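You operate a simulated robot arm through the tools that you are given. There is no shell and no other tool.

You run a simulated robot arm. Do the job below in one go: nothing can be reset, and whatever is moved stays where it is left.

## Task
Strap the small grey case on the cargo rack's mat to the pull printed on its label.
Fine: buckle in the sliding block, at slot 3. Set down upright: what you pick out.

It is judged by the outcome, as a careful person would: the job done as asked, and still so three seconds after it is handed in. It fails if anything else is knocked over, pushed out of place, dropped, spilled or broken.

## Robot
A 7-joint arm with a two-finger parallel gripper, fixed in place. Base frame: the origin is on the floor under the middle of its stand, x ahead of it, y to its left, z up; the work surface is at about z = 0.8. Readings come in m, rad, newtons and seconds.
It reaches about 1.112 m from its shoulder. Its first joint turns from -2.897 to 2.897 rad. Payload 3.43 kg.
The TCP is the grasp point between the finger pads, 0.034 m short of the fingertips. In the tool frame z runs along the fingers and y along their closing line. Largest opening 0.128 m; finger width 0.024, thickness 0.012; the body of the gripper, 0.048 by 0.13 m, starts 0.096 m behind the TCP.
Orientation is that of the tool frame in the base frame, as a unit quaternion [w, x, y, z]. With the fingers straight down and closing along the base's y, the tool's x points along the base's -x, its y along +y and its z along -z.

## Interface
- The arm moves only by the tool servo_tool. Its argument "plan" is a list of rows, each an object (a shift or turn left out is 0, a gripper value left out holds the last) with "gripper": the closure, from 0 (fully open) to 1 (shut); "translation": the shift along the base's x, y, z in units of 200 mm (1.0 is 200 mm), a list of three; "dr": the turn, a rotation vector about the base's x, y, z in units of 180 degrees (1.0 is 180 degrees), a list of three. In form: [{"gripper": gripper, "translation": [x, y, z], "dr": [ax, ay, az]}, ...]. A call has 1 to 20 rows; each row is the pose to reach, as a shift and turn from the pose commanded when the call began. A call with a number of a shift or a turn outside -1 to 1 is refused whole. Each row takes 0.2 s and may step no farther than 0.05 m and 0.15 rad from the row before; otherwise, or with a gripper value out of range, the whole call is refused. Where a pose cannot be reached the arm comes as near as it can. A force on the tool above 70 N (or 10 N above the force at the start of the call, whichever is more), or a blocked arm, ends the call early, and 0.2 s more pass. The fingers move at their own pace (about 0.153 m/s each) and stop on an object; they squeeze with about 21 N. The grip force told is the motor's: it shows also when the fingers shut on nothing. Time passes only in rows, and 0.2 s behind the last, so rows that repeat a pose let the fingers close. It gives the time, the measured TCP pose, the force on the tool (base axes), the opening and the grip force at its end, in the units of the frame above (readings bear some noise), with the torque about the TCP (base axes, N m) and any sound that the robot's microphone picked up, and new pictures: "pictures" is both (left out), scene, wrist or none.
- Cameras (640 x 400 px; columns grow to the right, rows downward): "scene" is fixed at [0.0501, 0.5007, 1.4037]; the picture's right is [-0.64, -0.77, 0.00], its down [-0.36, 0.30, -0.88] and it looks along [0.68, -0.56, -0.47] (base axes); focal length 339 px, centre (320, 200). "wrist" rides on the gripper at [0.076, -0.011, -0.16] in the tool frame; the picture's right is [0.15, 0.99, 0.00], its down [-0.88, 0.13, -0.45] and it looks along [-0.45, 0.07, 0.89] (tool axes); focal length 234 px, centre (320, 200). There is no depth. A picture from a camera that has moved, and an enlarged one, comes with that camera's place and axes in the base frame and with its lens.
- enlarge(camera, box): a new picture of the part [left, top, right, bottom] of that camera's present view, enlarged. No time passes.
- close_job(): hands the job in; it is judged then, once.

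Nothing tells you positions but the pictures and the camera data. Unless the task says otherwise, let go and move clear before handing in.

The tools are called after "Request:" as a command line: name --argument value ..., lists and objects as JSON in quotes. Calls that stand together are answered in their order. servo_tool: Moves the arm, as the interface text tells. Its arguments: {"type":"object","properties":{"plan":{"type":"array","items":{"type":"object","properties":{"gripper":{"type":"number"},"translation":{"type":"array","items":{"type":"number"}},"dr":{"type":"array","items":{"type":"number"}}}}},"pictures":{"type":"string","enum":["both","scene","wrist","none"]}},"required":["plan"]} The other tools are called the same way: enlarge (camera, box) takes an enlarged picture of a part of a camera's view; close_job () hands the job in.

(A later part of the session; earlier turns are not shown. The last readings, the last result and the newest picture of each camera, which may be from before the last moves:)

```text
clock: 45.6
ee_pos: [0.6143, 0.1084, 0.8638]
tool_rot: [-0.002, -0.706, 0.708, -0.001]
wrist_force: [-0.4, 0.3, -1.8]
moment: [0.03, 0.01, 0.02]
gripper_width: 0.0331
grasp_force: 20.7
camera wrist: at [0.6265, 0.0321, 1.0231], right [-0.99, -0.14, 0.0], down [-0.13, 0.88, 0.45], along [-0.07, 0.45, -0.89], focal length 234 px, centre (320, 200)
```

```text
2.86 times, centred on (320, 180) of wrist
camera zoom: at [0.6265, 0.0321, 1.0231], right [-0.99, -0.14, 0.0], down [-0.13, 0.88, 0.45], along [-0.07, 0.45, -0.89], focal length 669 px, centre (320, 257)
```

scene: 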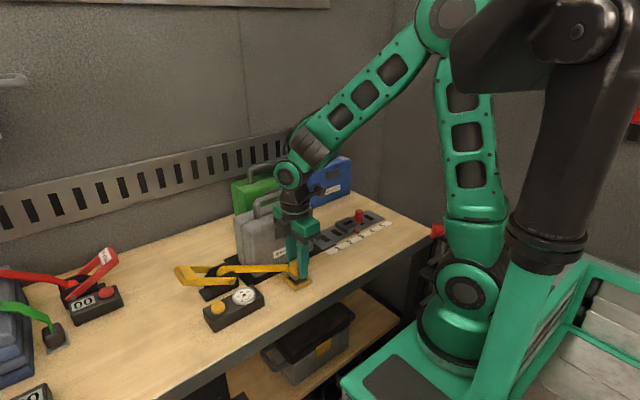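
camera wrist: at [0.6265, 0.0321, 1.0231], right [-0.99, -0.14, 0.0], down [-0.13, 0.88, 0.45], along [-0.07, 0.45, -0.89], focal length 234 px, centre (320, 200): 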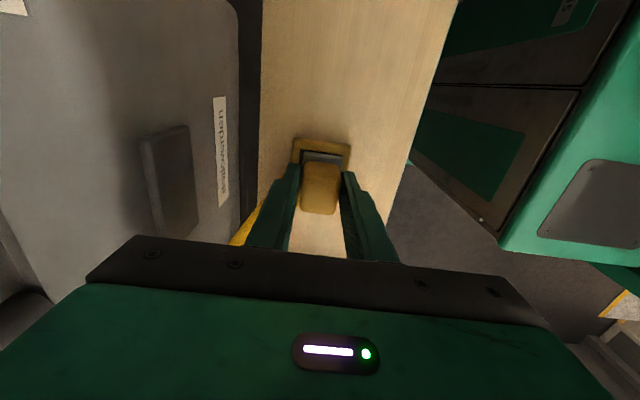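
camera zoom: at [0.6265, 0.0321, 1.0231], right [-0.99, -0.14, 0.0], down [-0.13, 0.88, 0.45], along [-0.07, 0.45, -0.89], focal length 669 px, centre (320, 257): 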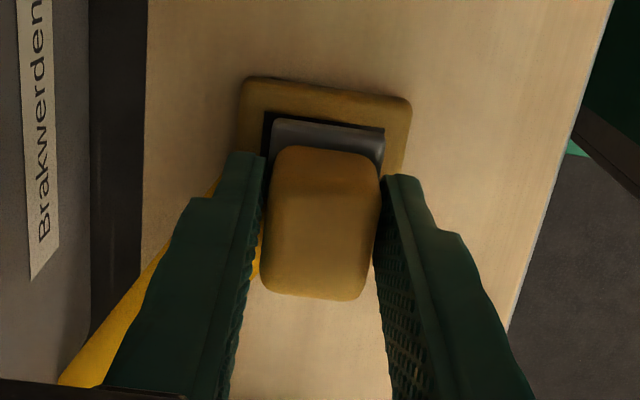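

The buckle comes out cleanly when pulled slowly, so the strap reel likely dislikes a fast pull. I'll keep to about 5 mm per row and watch the tongue.

Request:
servo_tool --plan '[{"translation": [0, 0, 0.02]}, {"translation": [0, 0, 0.04]}, {"translation": [0, 0, 0.06]}, {"translation": [0, 0, 0.08]}, {"translation": [0, 0, 0.1]}, {"translation": [0, 0, 0.125]}, {"translation": [0, 0, 0.15]}, {"translation": [0, 0, 0.175]}, {"translation": [0, 0, 0.2]}, {"translation": [0, 0, 0.2]}]'

Request:
enlarge --camera "scene" --box '[250, 210, 350, 300]'

Request:
enlarge --camera "wrist" --box '[240, 110, 400, 250]'

```text
clock: 47.8
ee_pos: [0.6135, 0.1098, 0.9036]
tool_rot: [-0.001, -0.707, 0.708, -0.001]
wrist_force: [-0.4, -0.1, -0.5]
moment: [0.0, 0.01, -0.05]
gripper_width: 0.0334
grasp_force: 21.0
camera wrist: at [0.6268, 0.0323, 1.0632], right [-0.99, -0.14, 0.0], down [-0.13, 0.88, 0.45], along [-0.07, 0.45, -0.89], focal length 234 px, centre (320, 200)
```

scene: 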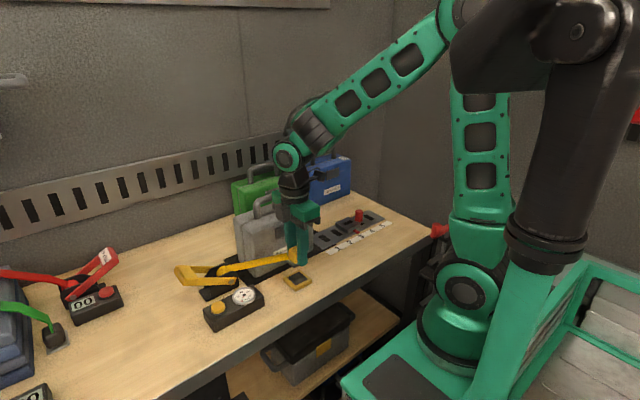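
wrist: 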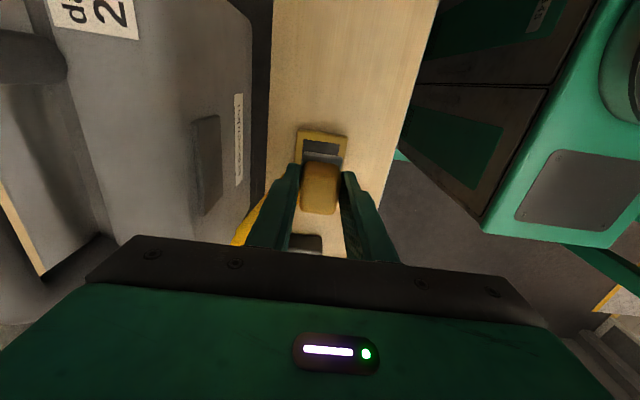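

```text
4.44 times, centred on (300, 255) of scene
camera zoom: at [0.0501, 0.5007, 1.4037], right [-0.64, -0.77, 0.0], down [-0.36, 0.3, -0.88], along [0.68, -0.56, -0.47], focal length 1507 px, centre (409, -44)
```

zoom: 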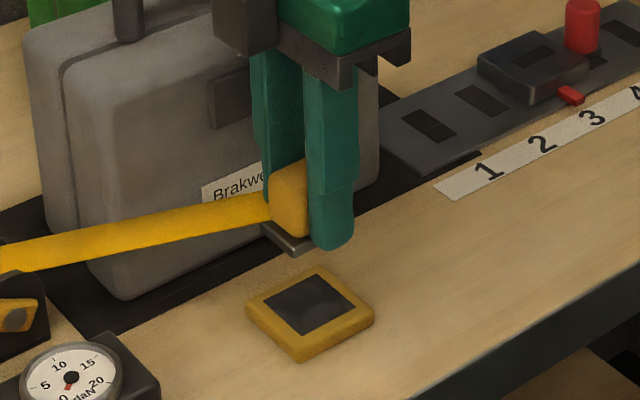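

```text
2.86 times, centred on (320, 180) of wrist
camera zoom: at [0.6268, 0.0323, 1.0632], right [-0.99, -0.14, 0.0], down [-0.13, 0.88, 0.45], along [-0.07, 0.45, -0.89], focal length 669 px, centre (320, 257)
```

zoom: 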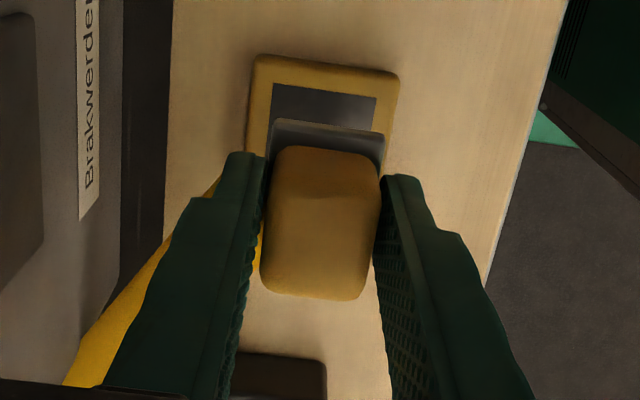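

Request:
enlarge --camera "scene" --box '[280, 230, 320, 270]'

Request:
enlarge --camera "scene" --box '[280, 262, 320, 292]'

Request:
enlarge --camera "scene" --box '[335, 205, 375, 235]'

```text
10.00 times, centred on (300, 250) of scene
camera zoom: at [0.0501, 0.5007, 1.4037], right [-0.64, -0.77, 0.0], down [-0.36, 0.3, -0.88], along [0.68, -0.56, -0.47], focal length 3391 px, centre (520, -300)
```

zoom: 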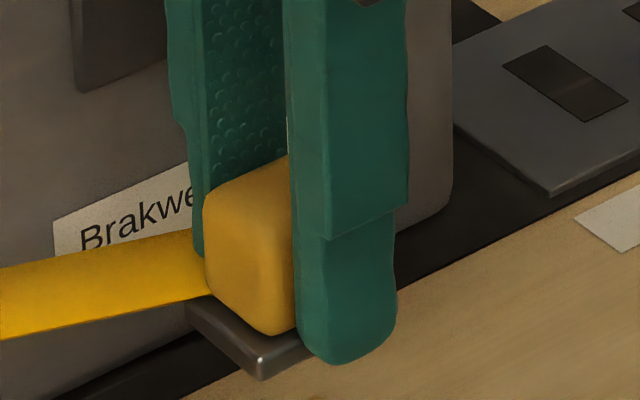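

```text
13.33 times, centred on (300, 277) of scene
camera zoom: at [0.0501, 0.5007, 1.4037], right [-0.64, -0.77, 0.0], down [-0.36, 0.3, -0.88], along [0.68, -0.56, -0.47], focal length 4521 px, centre (587, -827)
```

zoom: 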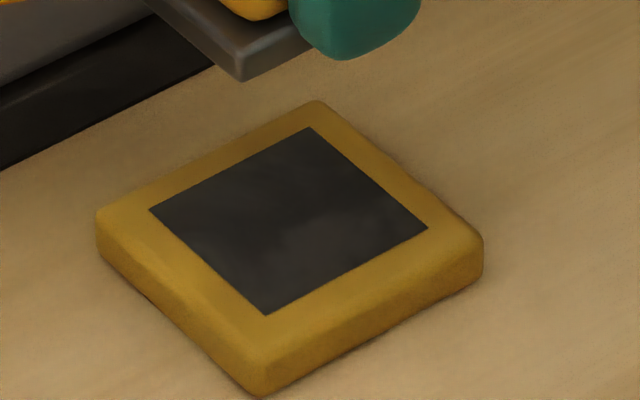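

```text
13.33 times, centred on (355, 220) of scene
camera zoom: at [0.0501, 0.5007, 1.4037], right [-0.64, -0.77, 0.0], down [-0.36, 0.3, -0.88], along [0.68, -0.56, -0.47], focal length 4521 px, centre (-147, -67)
```

zoom: 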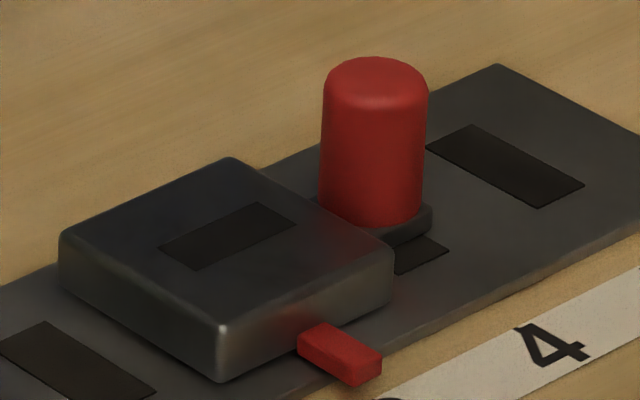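

The buckle is free: a yellow head on a flat grey plate. I'll raise it slowly, then carry it over the top of the case to the block.

Request:
servo_tool --plan '[{"translation": [0, 0, 0.025]}, {"translation": [0, 0, 0.05]}, {"translation": [0, 0, 0.08]}, {"translation": [0, 0, 0.11]}, {"translation": [0, 0, 0.145]}, {"translation": [0, 0, 0.18]}, {"translation": [0, 0, 0.215]}, {"translation": [0, 0, 0.25]}, {"translation": [0, 0, 0.285]}, {"translation": [0, 0, 0.32]}, {"translation": [0, 0, 0.355]}, {"translation": [0, 0, 0.39]}, {"translation": [0, 0, 0.425]}, {"translation": [0, 0, 0.46]}, {"translation": [0, 0, 0.495]}, {"translation": [0, 0, 0.53]}, {"translation": [0, 0, 0.565]}, {"translation": [0, 0, 0.6]}, {"translation": [0, 0, 0.635]}, {"translation": [0, 0, 0.67]}]'

```text
clock: 52.0
ee_pos: [0.6141, 0.1091, 1.0381]
tool_rot: [-0.001, -0.706, 0.708, -0.002]
wrist_force: [0.0, 0.3, -1.0]
moment: [0.04, 0.02, 0.0]
gripper_width: 0.0332
grasp_force: 20.5
camera wrist: at [0.6272, 0.0327, 1.1974], right [-0.99, -0.14, 0.0], down [-0.13, 0.88, 0.45], along [-0.07, 0.45, -0.89], focal length 234 px, centre (320, 200)
```

scene: 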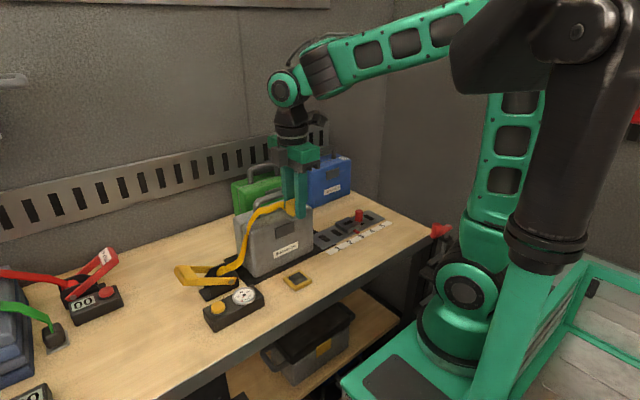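
wrist: 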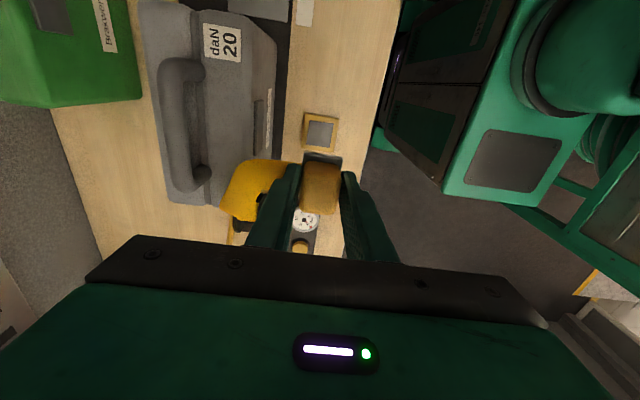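

The strap follows and drapes over the case's edge. I'll continue slowly up a little more and across above the case.

Request:
servo_tool --plan '[{"translation": [0, 0, 0.035]}, {"translation": [0, 0, 0.07]}, {"translation": [0, 0, 0.11]}, {"translation": [0.031, -0.018, 0.11]}, {"translation": [0.062, -0.035, 0.11]}, {"translation": [0.093, -0.053, 0.11]}, {"translation": [0.124, -0.07, 0.11]}, {"translation": [0.155, -0.088, 0.11]}, {"translation": [0.187, -0.106, 0.11]}, {"translation": [0.218, -0.123, 0.11]}, {"translation": [0.249, -0.141, 0.11]}, {"translation": [0.28, -0.159, 0.11]}, {"translation": [0.311, -0.176, 0.11]}, {"translation": [0.342, -0.194, 0.11]}, {"translation": [0.373, -0.212, 0.11]}, {"translation": [0.404, -0.229, 0.11]}, {"translation": [0.435, -0.247, 0.11]}, {"translation": [0.466, -0.265, 0.11]}, {"translation": [0.497, -0.282, 0.11]}, {"translation": [0.5285, -0.3, 0.11]}]' --pictures "scene"

```text
clock: 56.2
ee_pos: [0.7191, 0.0482, 1.0605]
tool_rot: [-0.001, -0.706, 0.708, -0.001]
wrist_force: [0.1, -0.5, -1.7]
moment: [-0.02, -0.03, 0.03]
gripper_width: 0.0336
grasp_force: 21.2
```

scene: 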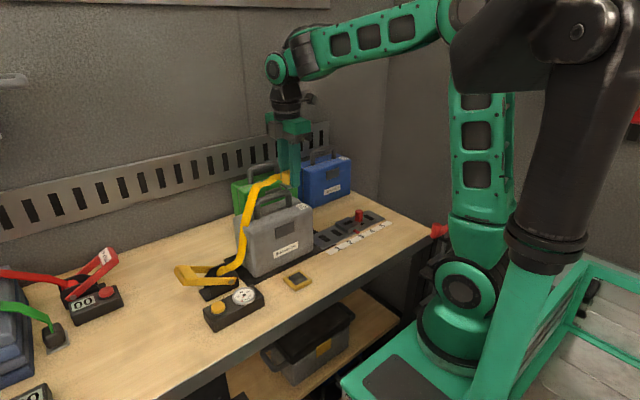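

Request:
servo_tool --plan '[{"translation": [0, -0.0375, 0]}, {"translation": [0, -0.075, 0]}, {"translation": [0, -0.1125, 0]}, {"translation": [0, -0.15, 0]}, {"translation": [0, -0.1875, 0]}, {"translation": [0, -0.225, 0]}, {"translation": [0, -0.2625, 0]}, {"translation": [0, -0.3, 0]}, {"translation": [0, -0.3375, 0]}, {"translation": [0, -0.375, 0]}, {"translation": [0, -0.4125, 0]}, {"translation": [0, -0.45, 0]}, {"translation": [0, -0.4875, 0]}, {"translation": [0, -0.525, 0]}, {"translation": [0, -0.5625, 0]}, {"translation": [0, -0.6, 0]}, {"translation": [0, -0.6375, 0]}, {"translation": [0, -0.675, 0]}, {"translation": [0, -0.7125, 0]}, {"translation": [0, -0.75, 0]}]' --pictures "scene"

```text
clock: 60.4
ee_pos: [0.7206, -0.1012, 1.0607]
tool_rot: [0.0, -0.706, 0.708, -0.001]
wrist_force: [-0.4, -0.3, -0.1]
moment: [0.0, -0.03, -0.03]
gripper_width: 0.0332
grasp_force: 21.1
```

scene: 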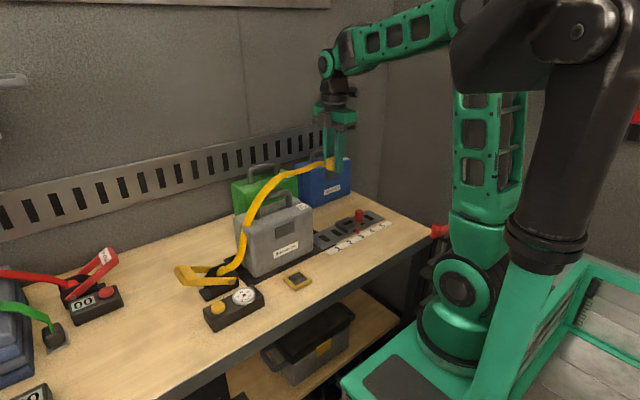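

Request:
servo_tool --plan '[{"translation": [0, -0.035, 0]}, {"translation": [0, -0.07, 0]}, {"translation": [0, -0.105, 0]}, {"translation": [0, -0.14, 0]}, {"translation": [0, -0.175, 0]}, {"translation": [0, -0.21, 0]}, {"translation": [0, -0.245, 0]}, {"translation": [0, -0.28, 0]}, {"translation": [0, -0.315, 0]}, {"translation": [0, -0.35, 0]}, {"translation": [0, -0.35, -0.0375]}, {"translation": [0, -0.35, -0.075]}, {"translation": [0, -0.35, -0.1125]}, {"translation": [0, -0.35, -0.15]}, {"translation": [0, -0.35, -0.1875]}, {"translation": [0, -0.35, -0.225]}, {"translation": [0, -0.35, -0.2625]}, {"translation": [0, -0.35, -0.3]}, {"translation": [0, -0.35, -0.3375]}, {"translation": [0, -0.35, -0.375]}]'

```text
clock: 64.6
ee_pos: [0.7179, -0.1716, 0.9842]
tool_rot: [-0.001, -0.707, 0.708, 0.0]
wrist_force: [0.0, 0.7, 0.0]
moment: [0.01, -0.02, 0.0]
gripper_width: 0.0329
grasp_force: 21.0
camera wrist: at [0.7319, -0.2474, 1.1439], right [-0.99, -0.14, 0.0], down [-0.13, 0.88, 0.45], along [-0.07, 0.45, -0.89], focal length 234 px, centre (320, 200)
```

scene: 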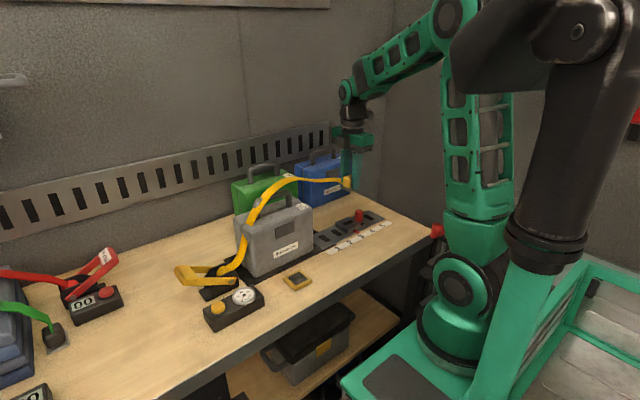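
wrist: 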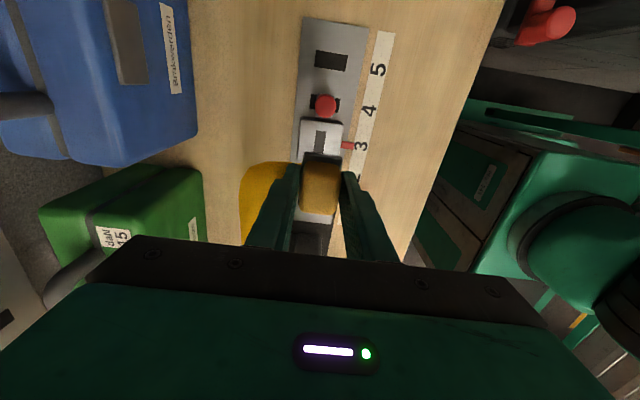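

Request:
enlarge --camera "scene" --box '[200, 150, 400, 290]'

Request:
enlarge --camera "wrist" --box '[230, 80, 410, 260]'

```text
2.86 times, centred on (300, 220) of scene
camera zoom: at [0.0501, 0.5007, 1.4037], right [-0.64, -0.77, 0.0], down [-0.36, 0.3, -0.88], along [0.68, -0.56, -0.47], focal length 969 px, centre (377, 143)
```

zoom: 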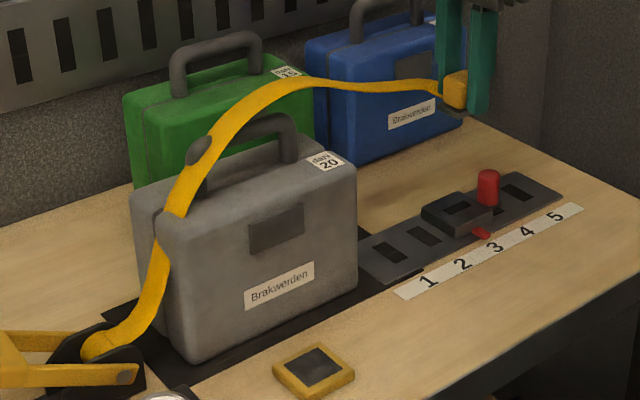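

```text
2.22 times, centred on (320, 170) of wrist
camera zoom: at [0.7319, -0.2474, 1.1439], right [-0.99, -0.14, 0.0], down [-0.13, 0.88, 0.45], along [-0.07, 0.45, -0.89], focal length 520 px, centre (320, 267)
```

zoom: 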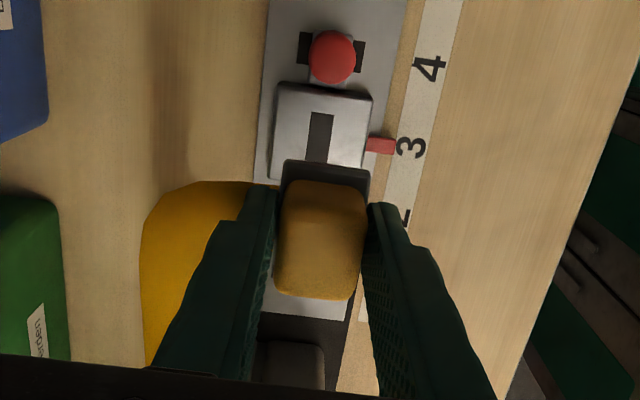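

The buckle is above the block with its plate aligned to the block's opening. I'll descend to just above the block top and check alignment again.

Request:
servo_tool --plan '[{"translation": [0.002, -0.003, -0.0375]}, {"translation": [0.005, -0.0075, -0.075]}, {"translation": [0.005, -0.0075, -0.1125]}, {"translation": [0.005, -0.0075, -0.15]}, {"translation": [0.005, -0.0075, -0.1875]}, {"translation": [0.005, -0.0075, -0.225]}, {"translation": [0.005, -0.0075, -0.2625]}, {"translation": [0.005, -0.0075, -0.3]}, {"translation": [0.005, -0.0075, -0.3375]}, {"translation": [0.005, -0.0075, -0.375]}, {"translation": [0.005, -0.0075, -0.4125]}, {"translation": [0.005, -0.0075, -0.45]}, {"translation": [0.005, -0.0075, -0.4875]}, {"translation": [0.005, -0.0075, -0.52]}, {"translation": [0.005, -0.0075, -0.52]}, {"translation": [0.005, -0.0075, -0.52]}]'

Request:
enlarge --camera "scene" --box '[310, 180, 400, 250]'

Request:
enlarge --camera "wrist" --box '[230, 80, 410, 260]'

```text
clock: 68.0
ee_pos: [0.7216, -0.1734, 0.8808]
tool_rot: [-0.001, -0.707, 0.708, 0.0]
wrist_force: [0.3, 0.5, -1.0]
moment: [0.02, -0.03, -0.04]
gripper_width: 0.0331
grasp_force: 20.7
camera wrist: at [0.7333, -0.249, 1.0399], right [-0.99, -0.14, 0.0], down [-0.13, 0.88, 0.45], along [-0.07, 0.45, -0.89], focal length 234 px, centre (320, 200)
```

scene: 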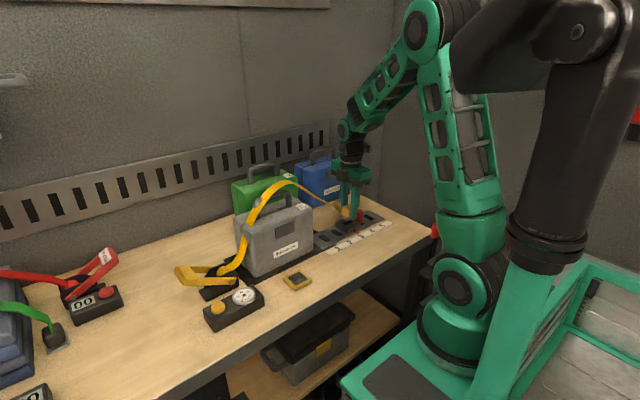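
wrist: 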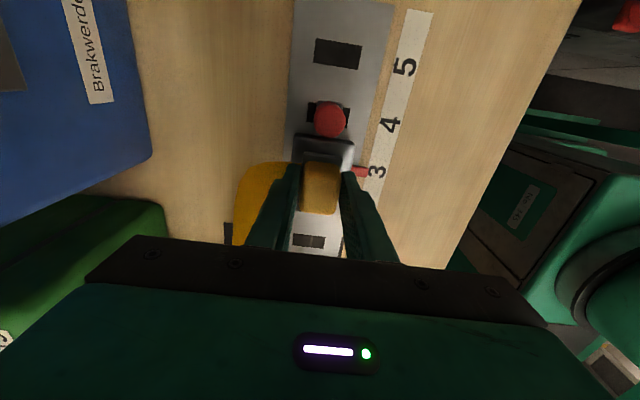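

```text
5.71 times, centred on (355, 215) of scene
camera zoom: at [0.0501, 0.5007, 1.4037], right [-0.64, -0.77, 0.0], down [-0.36, 0.3, -0.88], along [0.68, -0.56, -0.47], focal length 1938 px, centre (120, 114)
```

zoom: 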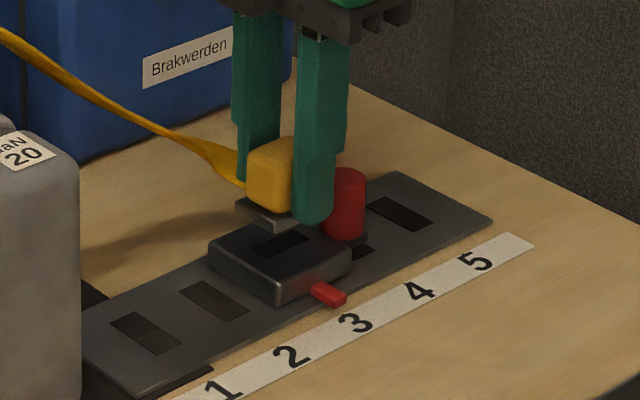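

```text
2.22 times, centred on (320, 170) of wrist
camera zoom: at [0.7333, -0.249, 1.0399], right [-0.99, -0.14, 0.0], down [-0.13, 0.88, 0.45], along [-0.07, 0.45, -0.89], focal length 520 px, centre (320, 267)
```

zoom: 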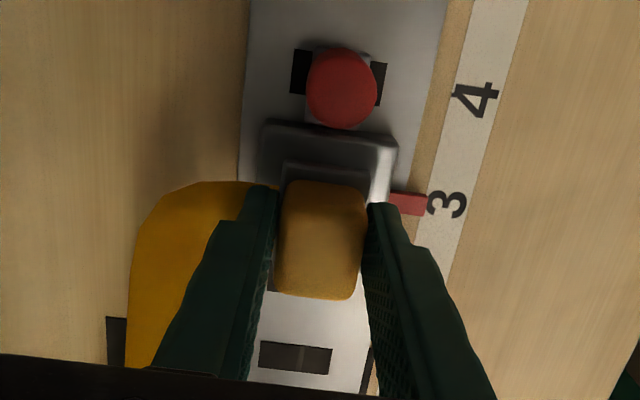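

Alignment looks centred on the block. Lowering gently now, listening for a click.

Request:
servo_tool --plan '[{"translation": [-0.005, 0, -0.015]}, {"translation": [-0.005, 0, -0.03]}, {"translation": [-0.005, 0, -0.045]}, {"translation": [-0.005, 0, -0.06]}, {"translation": [-0.005, 0, -0.075]}, {"translation": [-0.005, 0, -0.09]}, {"translation": [-0.005, 0, -0.1]}, {"translation": [-0.005, 0, -0.1]}]'

Request:
enlarge --camera "scene" --box '[310, 180, 400, 250]'

```text
clock: 69.8
ee_pos: [0.7205, -0.1706, 0.8597]
tool_rot: [0.0, -0.706, 0.708, -0.001]
wrist_force: [0.3, 0.7, -0.2]
moment: [-0.01, -0.02, -0.02]
gripper_width: 0.0335
grasp_force: 21.4
camera wrist: at [0.7321, -0.249, 1.0199], right [-0.99, -0.14, 0.0], down [-0.13, 0.88, 0.45], along [-0.07, 0.45, -0.89], focal length 234 px, centre (320, 200)
```

scene: 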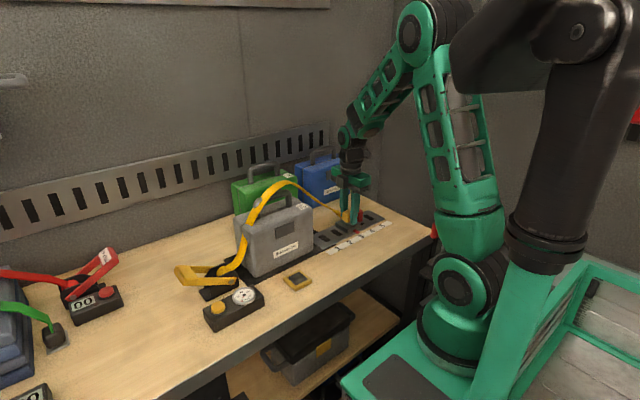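
wrist: 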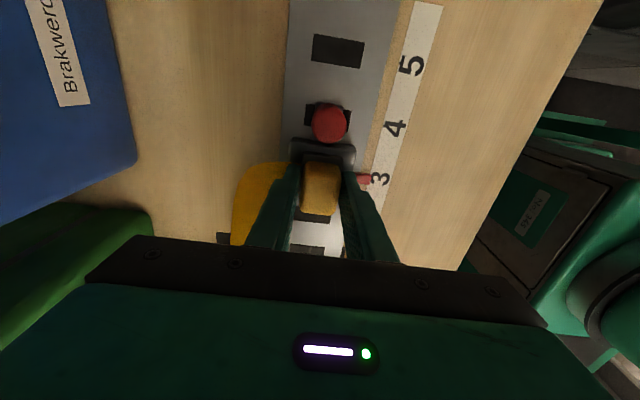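

```text
5.71 times, centred on (355, 215) of scene
camera zoom: at [0.0501, 0.5007, 1.4037], right [-0.64, -0.77, 0.0], down [-0.36, 0.3, -0.88], along [0.68, -0.56, -0.47], focal length 1938 px, centre (120, 114)
```

zoom: 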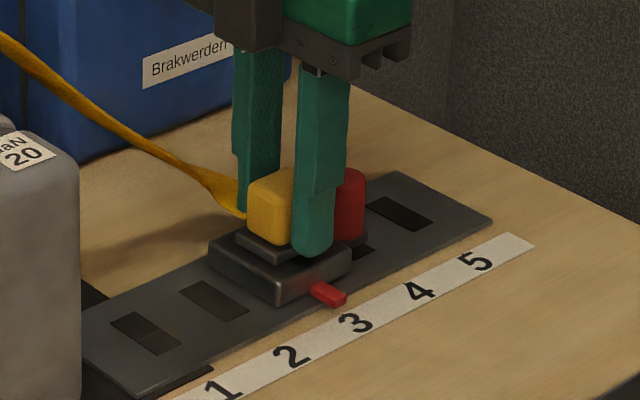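

Still no contact. Continuing down a millimetre or two per row.

Request:
servo_tool --plan '[{"translation": [0, 0, -0.008]}, {"translation": [0, 0, -0.016]}, {"translation": [0, 0, -0.024]}, {"translation": [0, 0, -0.032]}, {"translation": [0, 0, -0.032]}]' --pictures "none"

```text
clock: 71.0
ee_pos: [0.72, -0.1722, 0.8562]
tool_rot: [-0.001, -0.707, 0.708, -0.002]
wrist_force: [0.8, 1.7, 38.0]
moment: [0.22, 0.55, 0.04]
gripper_width: 0.0335
grasp_force: 20.2
heard: snap
```

A snap was heard with 38 N of push, which suggests it latched. I'll ease off the push and then tug gently to test.

Request:
servo_tool --plan '[{"translation": [0, 0, 0.016]}, {"translation": [0, 0, 0.03]}, {"translation": [0, 0, 0.03]}]' --pictures "none"

Request:
servo_tool --plan '[{"translation": [0, 0, 0.008]}, {"translation": [0, 0, 0.012]}, {"translation": [0, 0, 0.012]}]'

Request:
enlarge --camera "scene" --box '[310, 180, 400, 250]'

```text
clock: 71.8
ee_pos: [0.7193, -0.1718, 0.8607]
tool_rot: [-0.001, -0.706, 0.708, 0.0]
wrist_force: [0.7, 0.3, -1.2]
moment: [0.0, -0.06, 0.02]
gripper_width: 0.0333
grasp_force: 21.1
heard: snap
```

```text
clock: 72.6
ee_pos: [0.7194, -0.1734, 0.8629]
tool_rot: [0.0, -0.706, 0.708, -0.001]
wrist_force: [0.2, -0.2, 0.0]
moment: [0.01, -0.02, -0.01]
gripper_width: 0.0331
grasp_force: 21.2
camera wrist: at [0.7319, -0.2491, 1.0222], right [-0.99, -0.14, 0.0], down [-0.13, 0.88, 0.45], along [-0.07, 0.45, -0.89], focal length 234 px, centre (320, 200)
```

scene: 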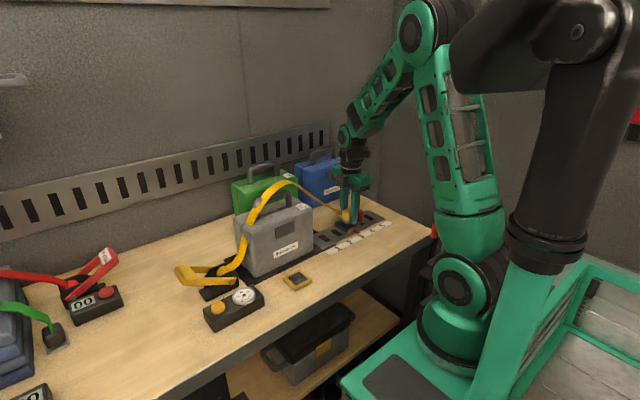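
wrist: 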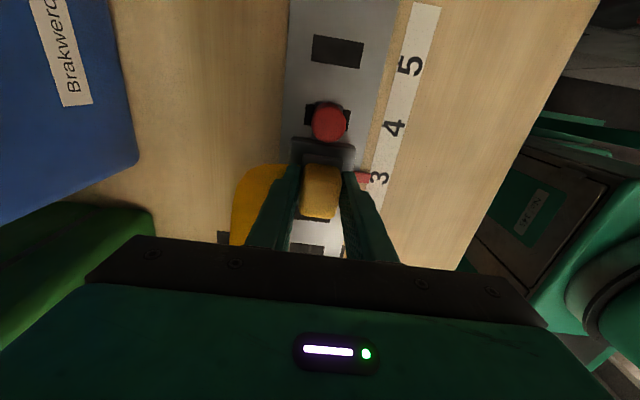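

```text
5.71 times, centred on (355, 215) of scene
camera zoom: at [0.0501, 0.5007, 1.4037], right [-0.64, -0.77, 0.0], down [-0.36, 0.3, -0.88], along [0.68, -0.56, -0.47], focal length 1938 px, centre (120, 114)
```

zoom: 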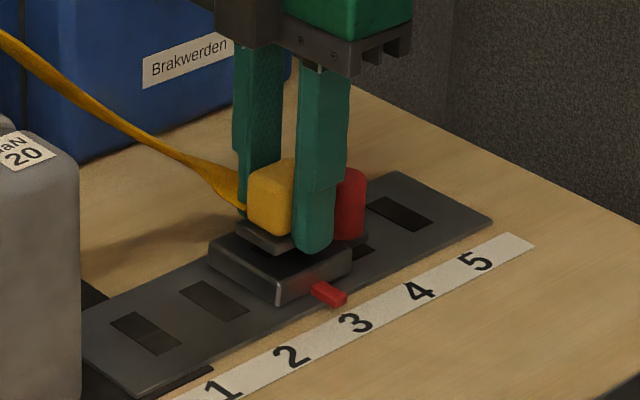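

It snapped in when pressed and snapped out again when I lifted with it still gripped. So I'll press until it snaps, ease off slightly, and open the fingers without pulling up.

Request:
servo_tool --plan '[{"translation": [0, 0, -0.012]}, {"translation": [0, 0, -0.024]}, {"translation": [0, 0, -0.034]}, {"translation": [0, 0, -0.042]}, {"translation": [0, 0, -0.042]}]' --pictures "none"

```text
clock: 73.8
ee_pos: [0.7211, -0.1726, 0.8567]
tool_rot: [0.0, -0.707, 0.708, -0.001]
wrist_force: [-3.2, 0.9, 29.9]
moment: [0.17, 0.55, 0.11]
gripper_width: 0.0333
grasp_force: 20.9
```

No snap yet at 30 N. Pressing slightly more.

Request:
servo_tool --plan '[{"translation": [0, 0, -0.004]}, {"translation": [0, 0, -0.008]}, {"translation": [0, 0, -0.008]}]' --pictures "none"

```text
clock: 74.6
ee_pos: [0.7102, -0.1722, 0.8631]
tool_rot: [0.004, -0.707, 0.707, -0.007]
wrist_force: [1.6, 0.3, -1.8]
moment: [-0.01, 0.1, 0.01]
gripper_width: 0.0334
grasp_force: 20.5
stopped in row 3: the force on the tool passed its limit at 72 N (the readings are from after the stop); the commanded pose is now the measured one
```

The push limit tripped and the arm rebounded about 1 cm in −x. I'll look at the state before going on.

Request:
servo_tool --plan '[{"translation": [0, 0, 0.01]}]'

Request:
enlarge --camera "scene" --box '[310, 180, 400, 250]'

Request:
enlarge --camera "wrist" --box '[230, 80, 410, 260]'

```text
clock: 75.0
ee_pos: [0.7113, -0.1736, 0.8647]
tool_rot: [-0.004, 0.707, -0.707, 0.007]
wrist_force: [-0.2, 0.1, -0.1]
moment: [0.02, -0.01, 0.0]
gripper_width: 0.0331
grasp_force: 21.0
camera wrist: at [0.7201, -0.2495, 1.0251], right [-0.99, -0.14, -0.02], down [-0.14, 0.88, 0.45], along [-0.05, 0.45, -0.89], focal length 234 px, centre (320, 200)
```

scene: 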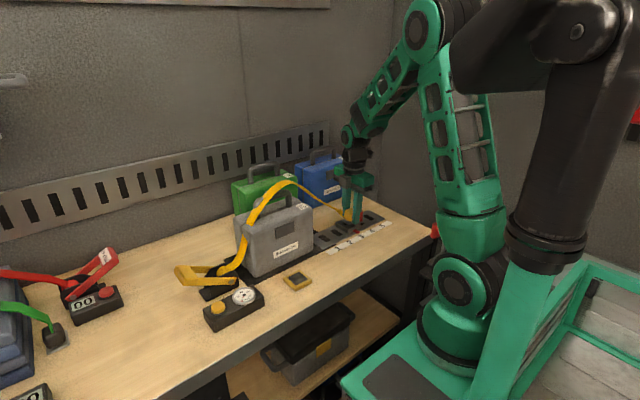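
wrist: 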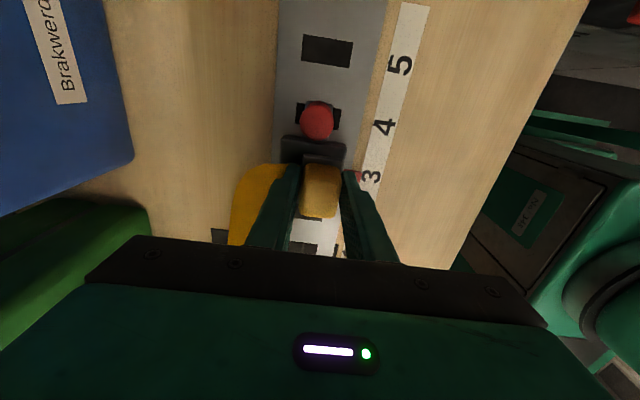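

```text
5.71 times, centred on (355, 215) of scene
camera zoom: at [0.0501, 0.5007, 1.4037], right [-0.64, -0.77, 0.0], down [-0.36, 0.3, -0.88], along [0.68, -0.56, -0.47], focal length 1938 px, centre (120, 114)
```

zoom: 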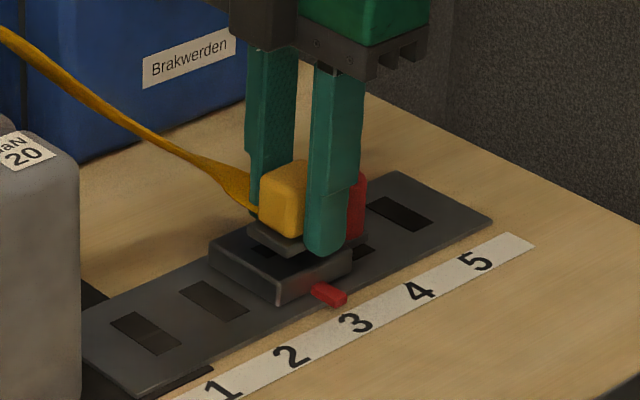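

```text
2.22 times, centred on (320, 170) of wrist
camera zoom: at [0.7201, -0.2495, 1.0251], right [-0.99, -0.14, -0.02], down [-0.14, 0.88, 0.45], along [-0.05, 0.45, -0.89], focal length 520 px, centre (320, 267)
```

zoom: 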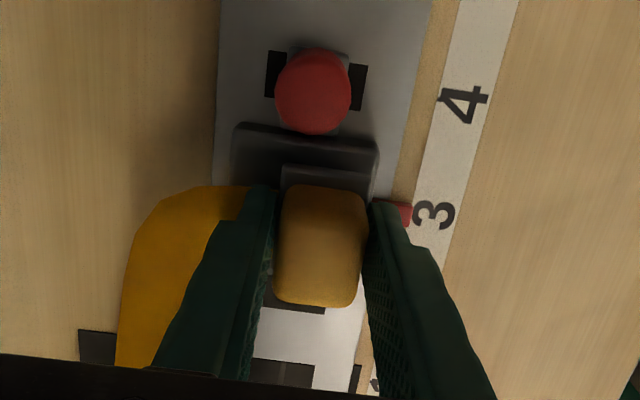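

The buckle is still gripped and the block is still at slot 3. I'll rise a little, correct the slight tilt, and re-centre over the block before pressing again.

Request:
servo_tool --plan '[{"translation": [0.005, 0.0, 0.02]}, {"translation": [0.015, 0.002, 0.05], "dr": [0.0006, 0.0025, 0]}, {"translation": [0.03, 0.004, 0.075], "dr": [0.0013, 0.005, 0]}, {"translation": [0.045, 0.005, 0.09], "dr": [0.0013, 0.005, 0]}, {"translation": [0.045, 0.005, 0.09], "dr": [0.0013, 0.005, 0]}, {"translation": [0.045, 0.005, 0.09], "dr": [0.0013, 0.005, 0]}, {"translation": [0.045, 0.005, 0.09], "dr": [0.0013, 0.005, 0]}]'

Request:
enlarge --camera "wrist" --box '[260, 80, 380, 230]'

Request:
enlarge --camera "scene" --box '[325, 180, 385, 230]'

```text
clock: 76.6
ee_pos: [0.7198, -0.173, 0.8841]
tool_rot: [0.0, -0.707, 0.708, 0.0]
wrist_force: [0.5, -0.2, -1.2]
moment: [0.0, 0.02, -0.02]
gripper_width: 0.0331
grasp_force: 21.6
camera wrist: at [0.7318, -0.2492, 1.0428], right [-0.99, -0.14, 0.0], down [-0.13, 0.88, 0.46], along [-0.07, 0.45, -0.89], focal length 234 px, centre (320, 200)
```

scene: 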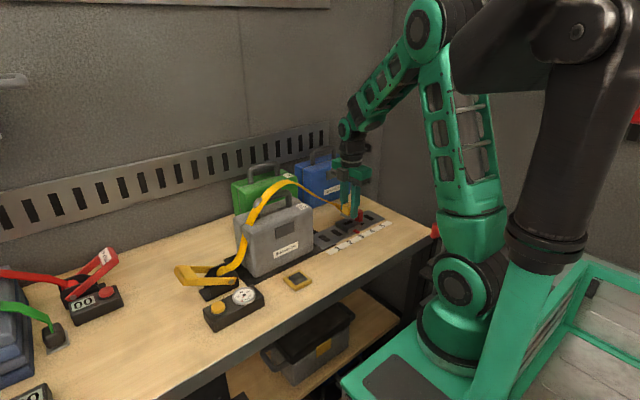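
wrist: 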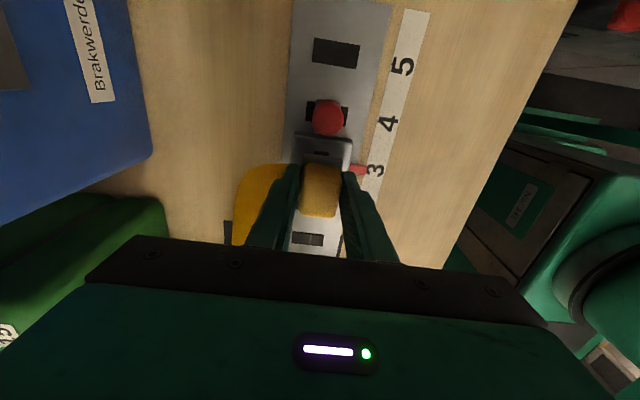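

```text
2.67 times, centred on (320, 155) of wrist
camera zoom: at [0.7318, -0.2492, 1.0428], right [-0.99, -0.14, 0.0], down [-0.13, 0.88, 0.46], along [-0.07, 0.45, -0.89], focal length 624 px, centre (320, 320)
```

zoom: 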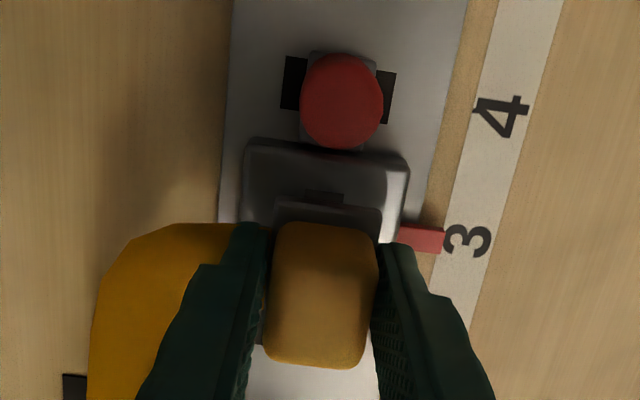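

```text
8.00 times, centred on (355, 205) of scene
camera zoom: at [0.0501, 0.5007, 1.4037], right [-0.64, -0.77, 0.0], down [-0.36, 0.3, -0.88], along [0.68, -0.56, -0.47], focal length 2713 px, centre (40, 160)
```

zoom: 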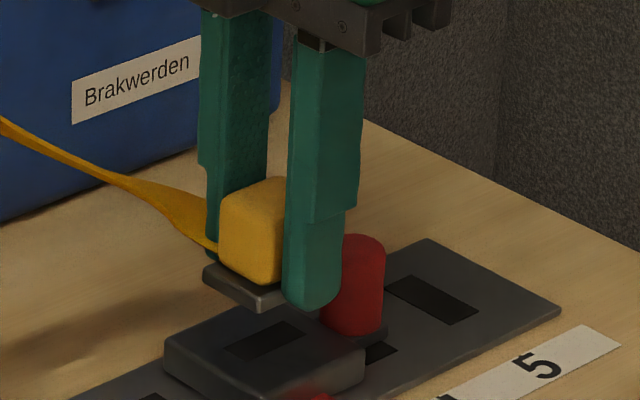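

Request:
enlarge --camera "wrist" --box '[280, 120, 370, 180]'

Request:
enlarge --camera "wrist" --box '[280, 180, 370, 250]'

```text
6.67 times, centred on (325, 150) of wrist
camera zoom: at [0.7318, -0.2492, 1.0428], right [-0.99, -0.14, 0.0], down [-0.13, 0.88, 0.46], along [-0.07, 0.45, -0.89], focal length 1561 px, centre (287, 533)
```

zoom: 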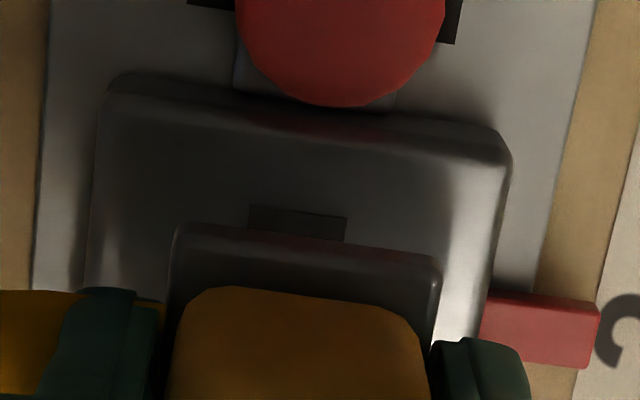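

```text
5.71 times, centred on (325, 215) of wrist
camera zoom: at [0.7318, -0.2492, 1.0428], right [-0.99, -0.14, 0.0], down [-0.13, 0.88, 0.46], along [-0.07, 0.45, -0.89], focal length 1338 px, centre (291, 114)
```

zoom: 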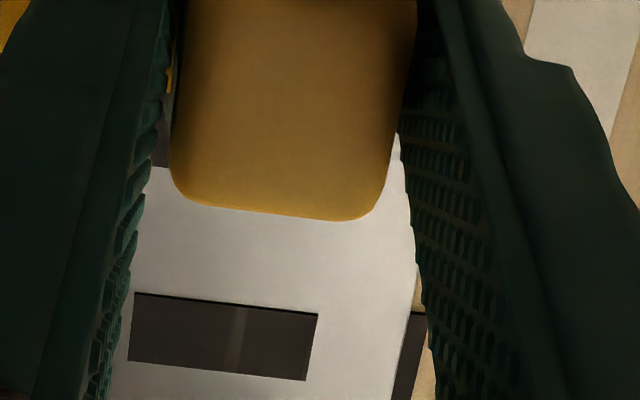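

The plate is within about 1 mm of the opening and square to it. I'll shift 1 mm in +y and descend again, then press in fine steps while reading the force and listening.

Request:
servo_tool --plan '[{"translation": [0.001, 0.005, -0.02]}, {"translation": [0.001, 0.005, -0.04]}, {"translation": [0.001, 0.005, -0.06]}, {"translation": [0.001, 0.005, -0.08]}, {"translation": [0.001, 0.005, -0.1]}, {"translation": [0.001, 0.005, -0.115]}, {"translation": [0.001, 0.005, -0.115]}]' --pictures "none"

Request:
servo_tool --plan '[{"translation": [0, 0, -0.004]}, {"translation": [0, 0, -0.008]}, {"translation": [0, 0, -0.008]}]' --pictures "none"

```text
clock: 78.2
ee_pos: [0.7189, -0.1702, 0.8596]
tool_rot: [0.001, -0.706, 0.708, 0.0]
wrist_force: [0.7, -1.0, -1.0]
moment: [0.0, -0.03, 0.03]
gripper_width: 0.0333
grasp_force: 21.1
```

```text
clock: 79.0
ee_pos: [0.7192, -0.1711, 0.8583]
tool_rot: [0.0, -0.706, 0.708, 0.0]
wrist_force: [0.1, -1.0, -1.0]
moment: [-0.01, -0.01, 0.02]
gripper_width: 0.0333
grasp_force: 21.0
```

Request:
servo_tool --plan '[{"translation": [0, 0, -0.004]}, {"translation": [0, 0, -0.008]}, {"translation": [0, 0, -0.008]}]' --pictures "none"

Request:
servo_tool --plan '[{"translation": [0, 0, -0.003]}, {"translation": [0, 0, -0.005]}, {"translation": [0, 0, -0.005]}]' --pictures "none"

```text
clock: 79.8
ee_pos: [0.7198, -0.1706, 0.8572]
tool_rot: [0.0, -0.706, 0.708, -0.001]
wrist_force: [-0.3, -0.6, 0.1]
moment: [0.02, -0.03, 0.04]
gripper_width: 0.0332
grasp_force: 20.7
```

```text
clock: 80.6
ee_pos: [0.7195, -0.1702, 0.8562]
tool_rot: [0.0, -0.706, 0.708, -0.001]
wrist_force: [-0.4, 0.2, 5.0]
moment: [-0.05, 0.13, -0.02]
gripper_width: 0.0332
grasp_force: 21.1
```

Contact has started (5 N). Pressing in half-millimetre steps.

Request:
servo_tool --plan '[{"translation": [0, 0, -0.003]}, {"translation": [0, 0, -0.005]}, {"translation": [0, 0, -0.005]}]' --pictures "none"

Request:
servo_tool --plan '[{"translation": [0, 0, -0.003]}, {"translation": [0, 0, -0.005]}, {"translation": [0, 0, -0.005]}]' --pictures "none"

```text
clock: 81.4
ee_pos: [0.7201, -0.1714, 0.8564]
tool_rot: [0.0, -0.707, 0.707, -0.002]
wrist_force: [-3.0, 1.6, 25.2]
moment: [0.01, 0.6, -0.1]
gripper_width: 0.0334
grasp_force: 20.5
```

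```text
clock: 82.2
ee_pos: [0.7201, -0.1707, 0.8561]
tool_rot: [0.001, -0.707, 0.707, -0.001]
wrist_force: [-3.4, 0.7, 56.5]
moment: [-0.01, 1.28, 0.16]
gripper_width: 0.0332
grasp_force: 21.2
```

There is no snap even at 56 N, and the torque shows the −x fingertip is resting on the block instead of the buckle plate. I'll ease off, loosen the fingers slightly with the buckle resting on the block, move up about 8 mm and regrip higher.

Request:
servo_tool --plan '[{"translation": [0, 0, 0.005]}, {"translation": [0, 0, 0.01]}, {"translation": [0, 0, 0.01]}]' --pictures "none"

Request:
servo_tool --plan '[{"gripper": 0.67}, {"gripper": 0.67}, {"gripper": 0.67}]'

Request:
enlarge --camera "scene" --box '[310, 180, 400, 250]'

Request:
enlarge --camera "wrist" --box '[260, 110, 380, 230]'

```text
clock: 83.0
ee_pos: [0.7199, -0.1704, 0.8552]
tool_rot: [-0.001, -0.706, 0.708, -0.001]
wrist_force: [1.6, 0.8, 28.5]
moment: [-0.1, 0.14, -0.09]
gripper_width: 0.0334
grasp_force: 20.7
```

```text
clock: 83.8
ee_pos: [0.7202, -0.1704, 0.8553]
tool_rot: [0.001, -0.706, 0.708, 0.0]
wrist_force: [12.1, -0.2, 18.8]
moment: [-0.21, 0.03, 0.13]
gripper_width: 0.0357
grasp_force: 0.0
camera wrist: at [0.7324, -0.2477, 1.0151], right [-0.99, -0.15, 0.0], down [-0.13, 0.88, 0.46], along [-0.07, 0.45, -0.89], focal length 234 px, centre (320, 200)
```

scene: 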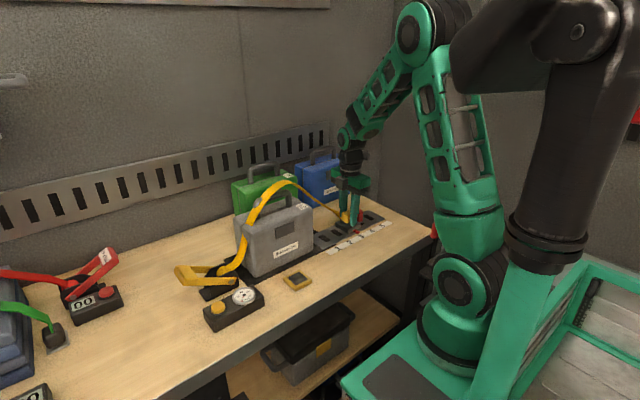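
wrist: 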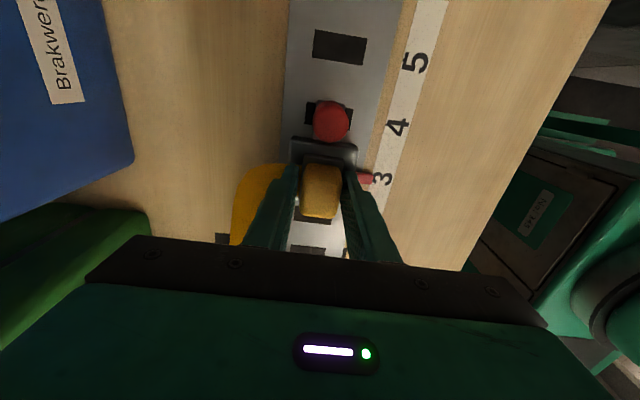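

```text
5.71 times, centred on (355, 215) of scene
camera zoom: at [0.0501, 0.5007, 1.4037], right [-0.64, -0.77, 0.0], down [-0.36, 0.3, -0.88], along [0.68, -0.56, -0.47], focal length 1938 px, centre (120, 114)
```

zoom: 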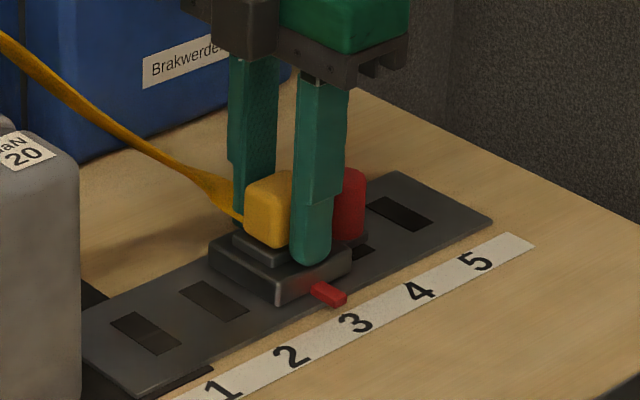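

```text
3.33 times, centred on (320, 170) of wrist
camera zoom: at [0.7324, -0.2477, 1.0151], right [-0.99, -0.15, 0.0], down [-0.13, 0.88, 0.46], along [-0.07, 0.45, -0.89], focal length 781 px, centre (320, 300)
```

zoom: 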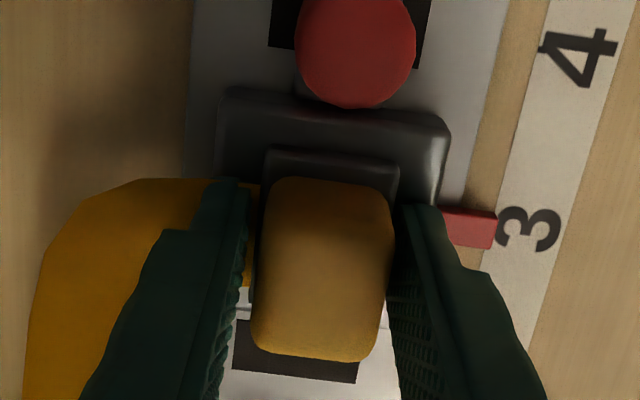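

The buckle rests flat on the block; the fingertips are still pressing it. I'll rise about 8 mm with the fingers loose.

Request:
servo_tool --plan '[{"translation": [0, 0, 0.01], "gripper": 0.64}, {"translation": [0, 0, 0.025], "gripper": 0.64}, {"translation": [0, 0, 0.04], "gripper": 0.64}, {"translation": [0, 0, 0.05], "gripper": 0.64}, {"translation": [0, 0, 0.05], "gripper": 0.64}]'

Request:
enlarge --camera "scene" --box '[310, 180, 400, 250]'

Request:
enlarge --camera "wrist" --box '[260, 110, 380, 230]'

```text
clock: 85.0
ee_pos: [0.7202, -0.1711, 0.8674]
tool_rot: [0.0, -0.706, 0.708, 0.0]
wrist_force: [-0.8, -0.5, -0.4]
moment: [0.02, 0.01, 0.01]
gripper_width: 0.0461
grasp_force: 0.1
camera wrist: at [0.7319, -0.2481, 1.025], right [-0.99, -0.14, 0.0], down [-0.13, 0.88, 0.46], along [-0.07, 0.45, -0.89], focal length 234 px, centre (320, 200)
```

scene: 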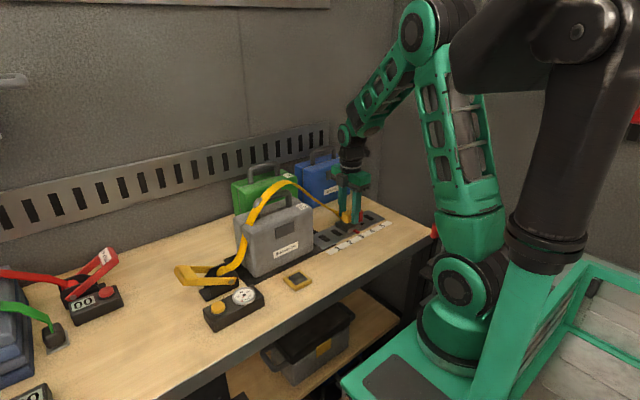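
wrist: 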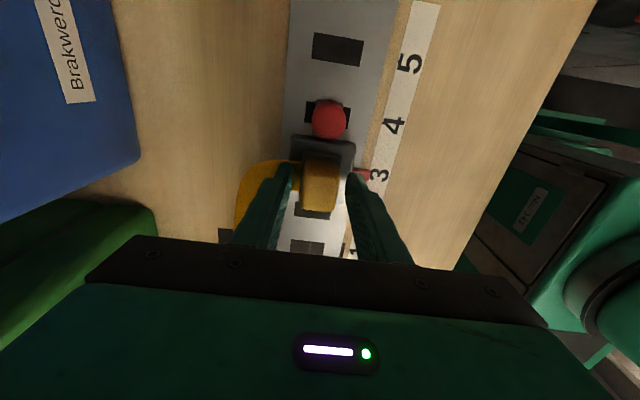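

```text
5.71 times, centred on (355, 215) of scene
camera zoom: at [0.0501, 0.5007, 1.4037], right [-0.64, -0.77, 0.0], down [-0.36, 0.3, -0.88], along [0.68, -0.56, -0.47], focal length 1938 px, centre (120, 114)
```

zoom: 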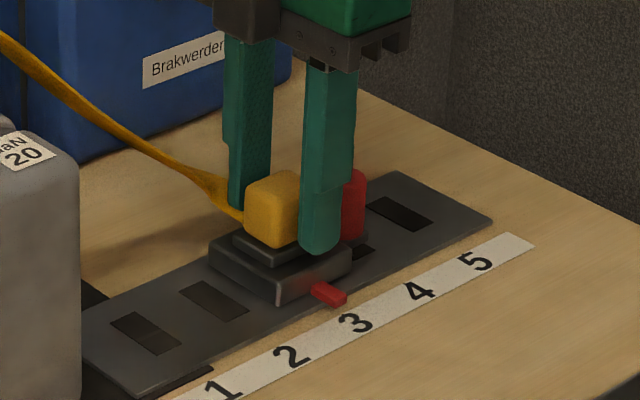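

```text
3.33 times, centred on (320, 170) of wrist
camera zoom: at [0.7319, -0.2481, 1.025], right [-0.99, -0.14, 0.0], down [-0.13, 0.88, 0.46], along [-0.07, 0.45, -0.89], focal length 781 px, centre (320, 300)
```

zoom: 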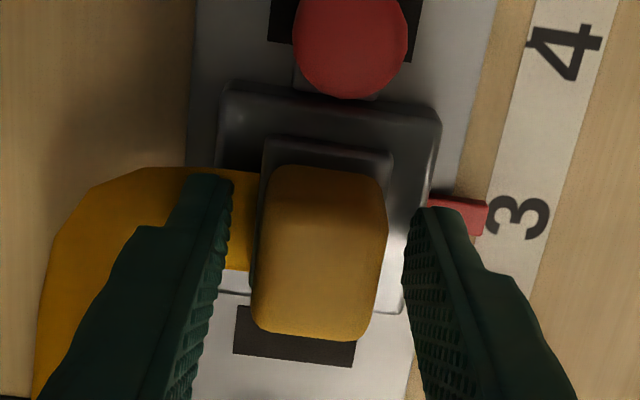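

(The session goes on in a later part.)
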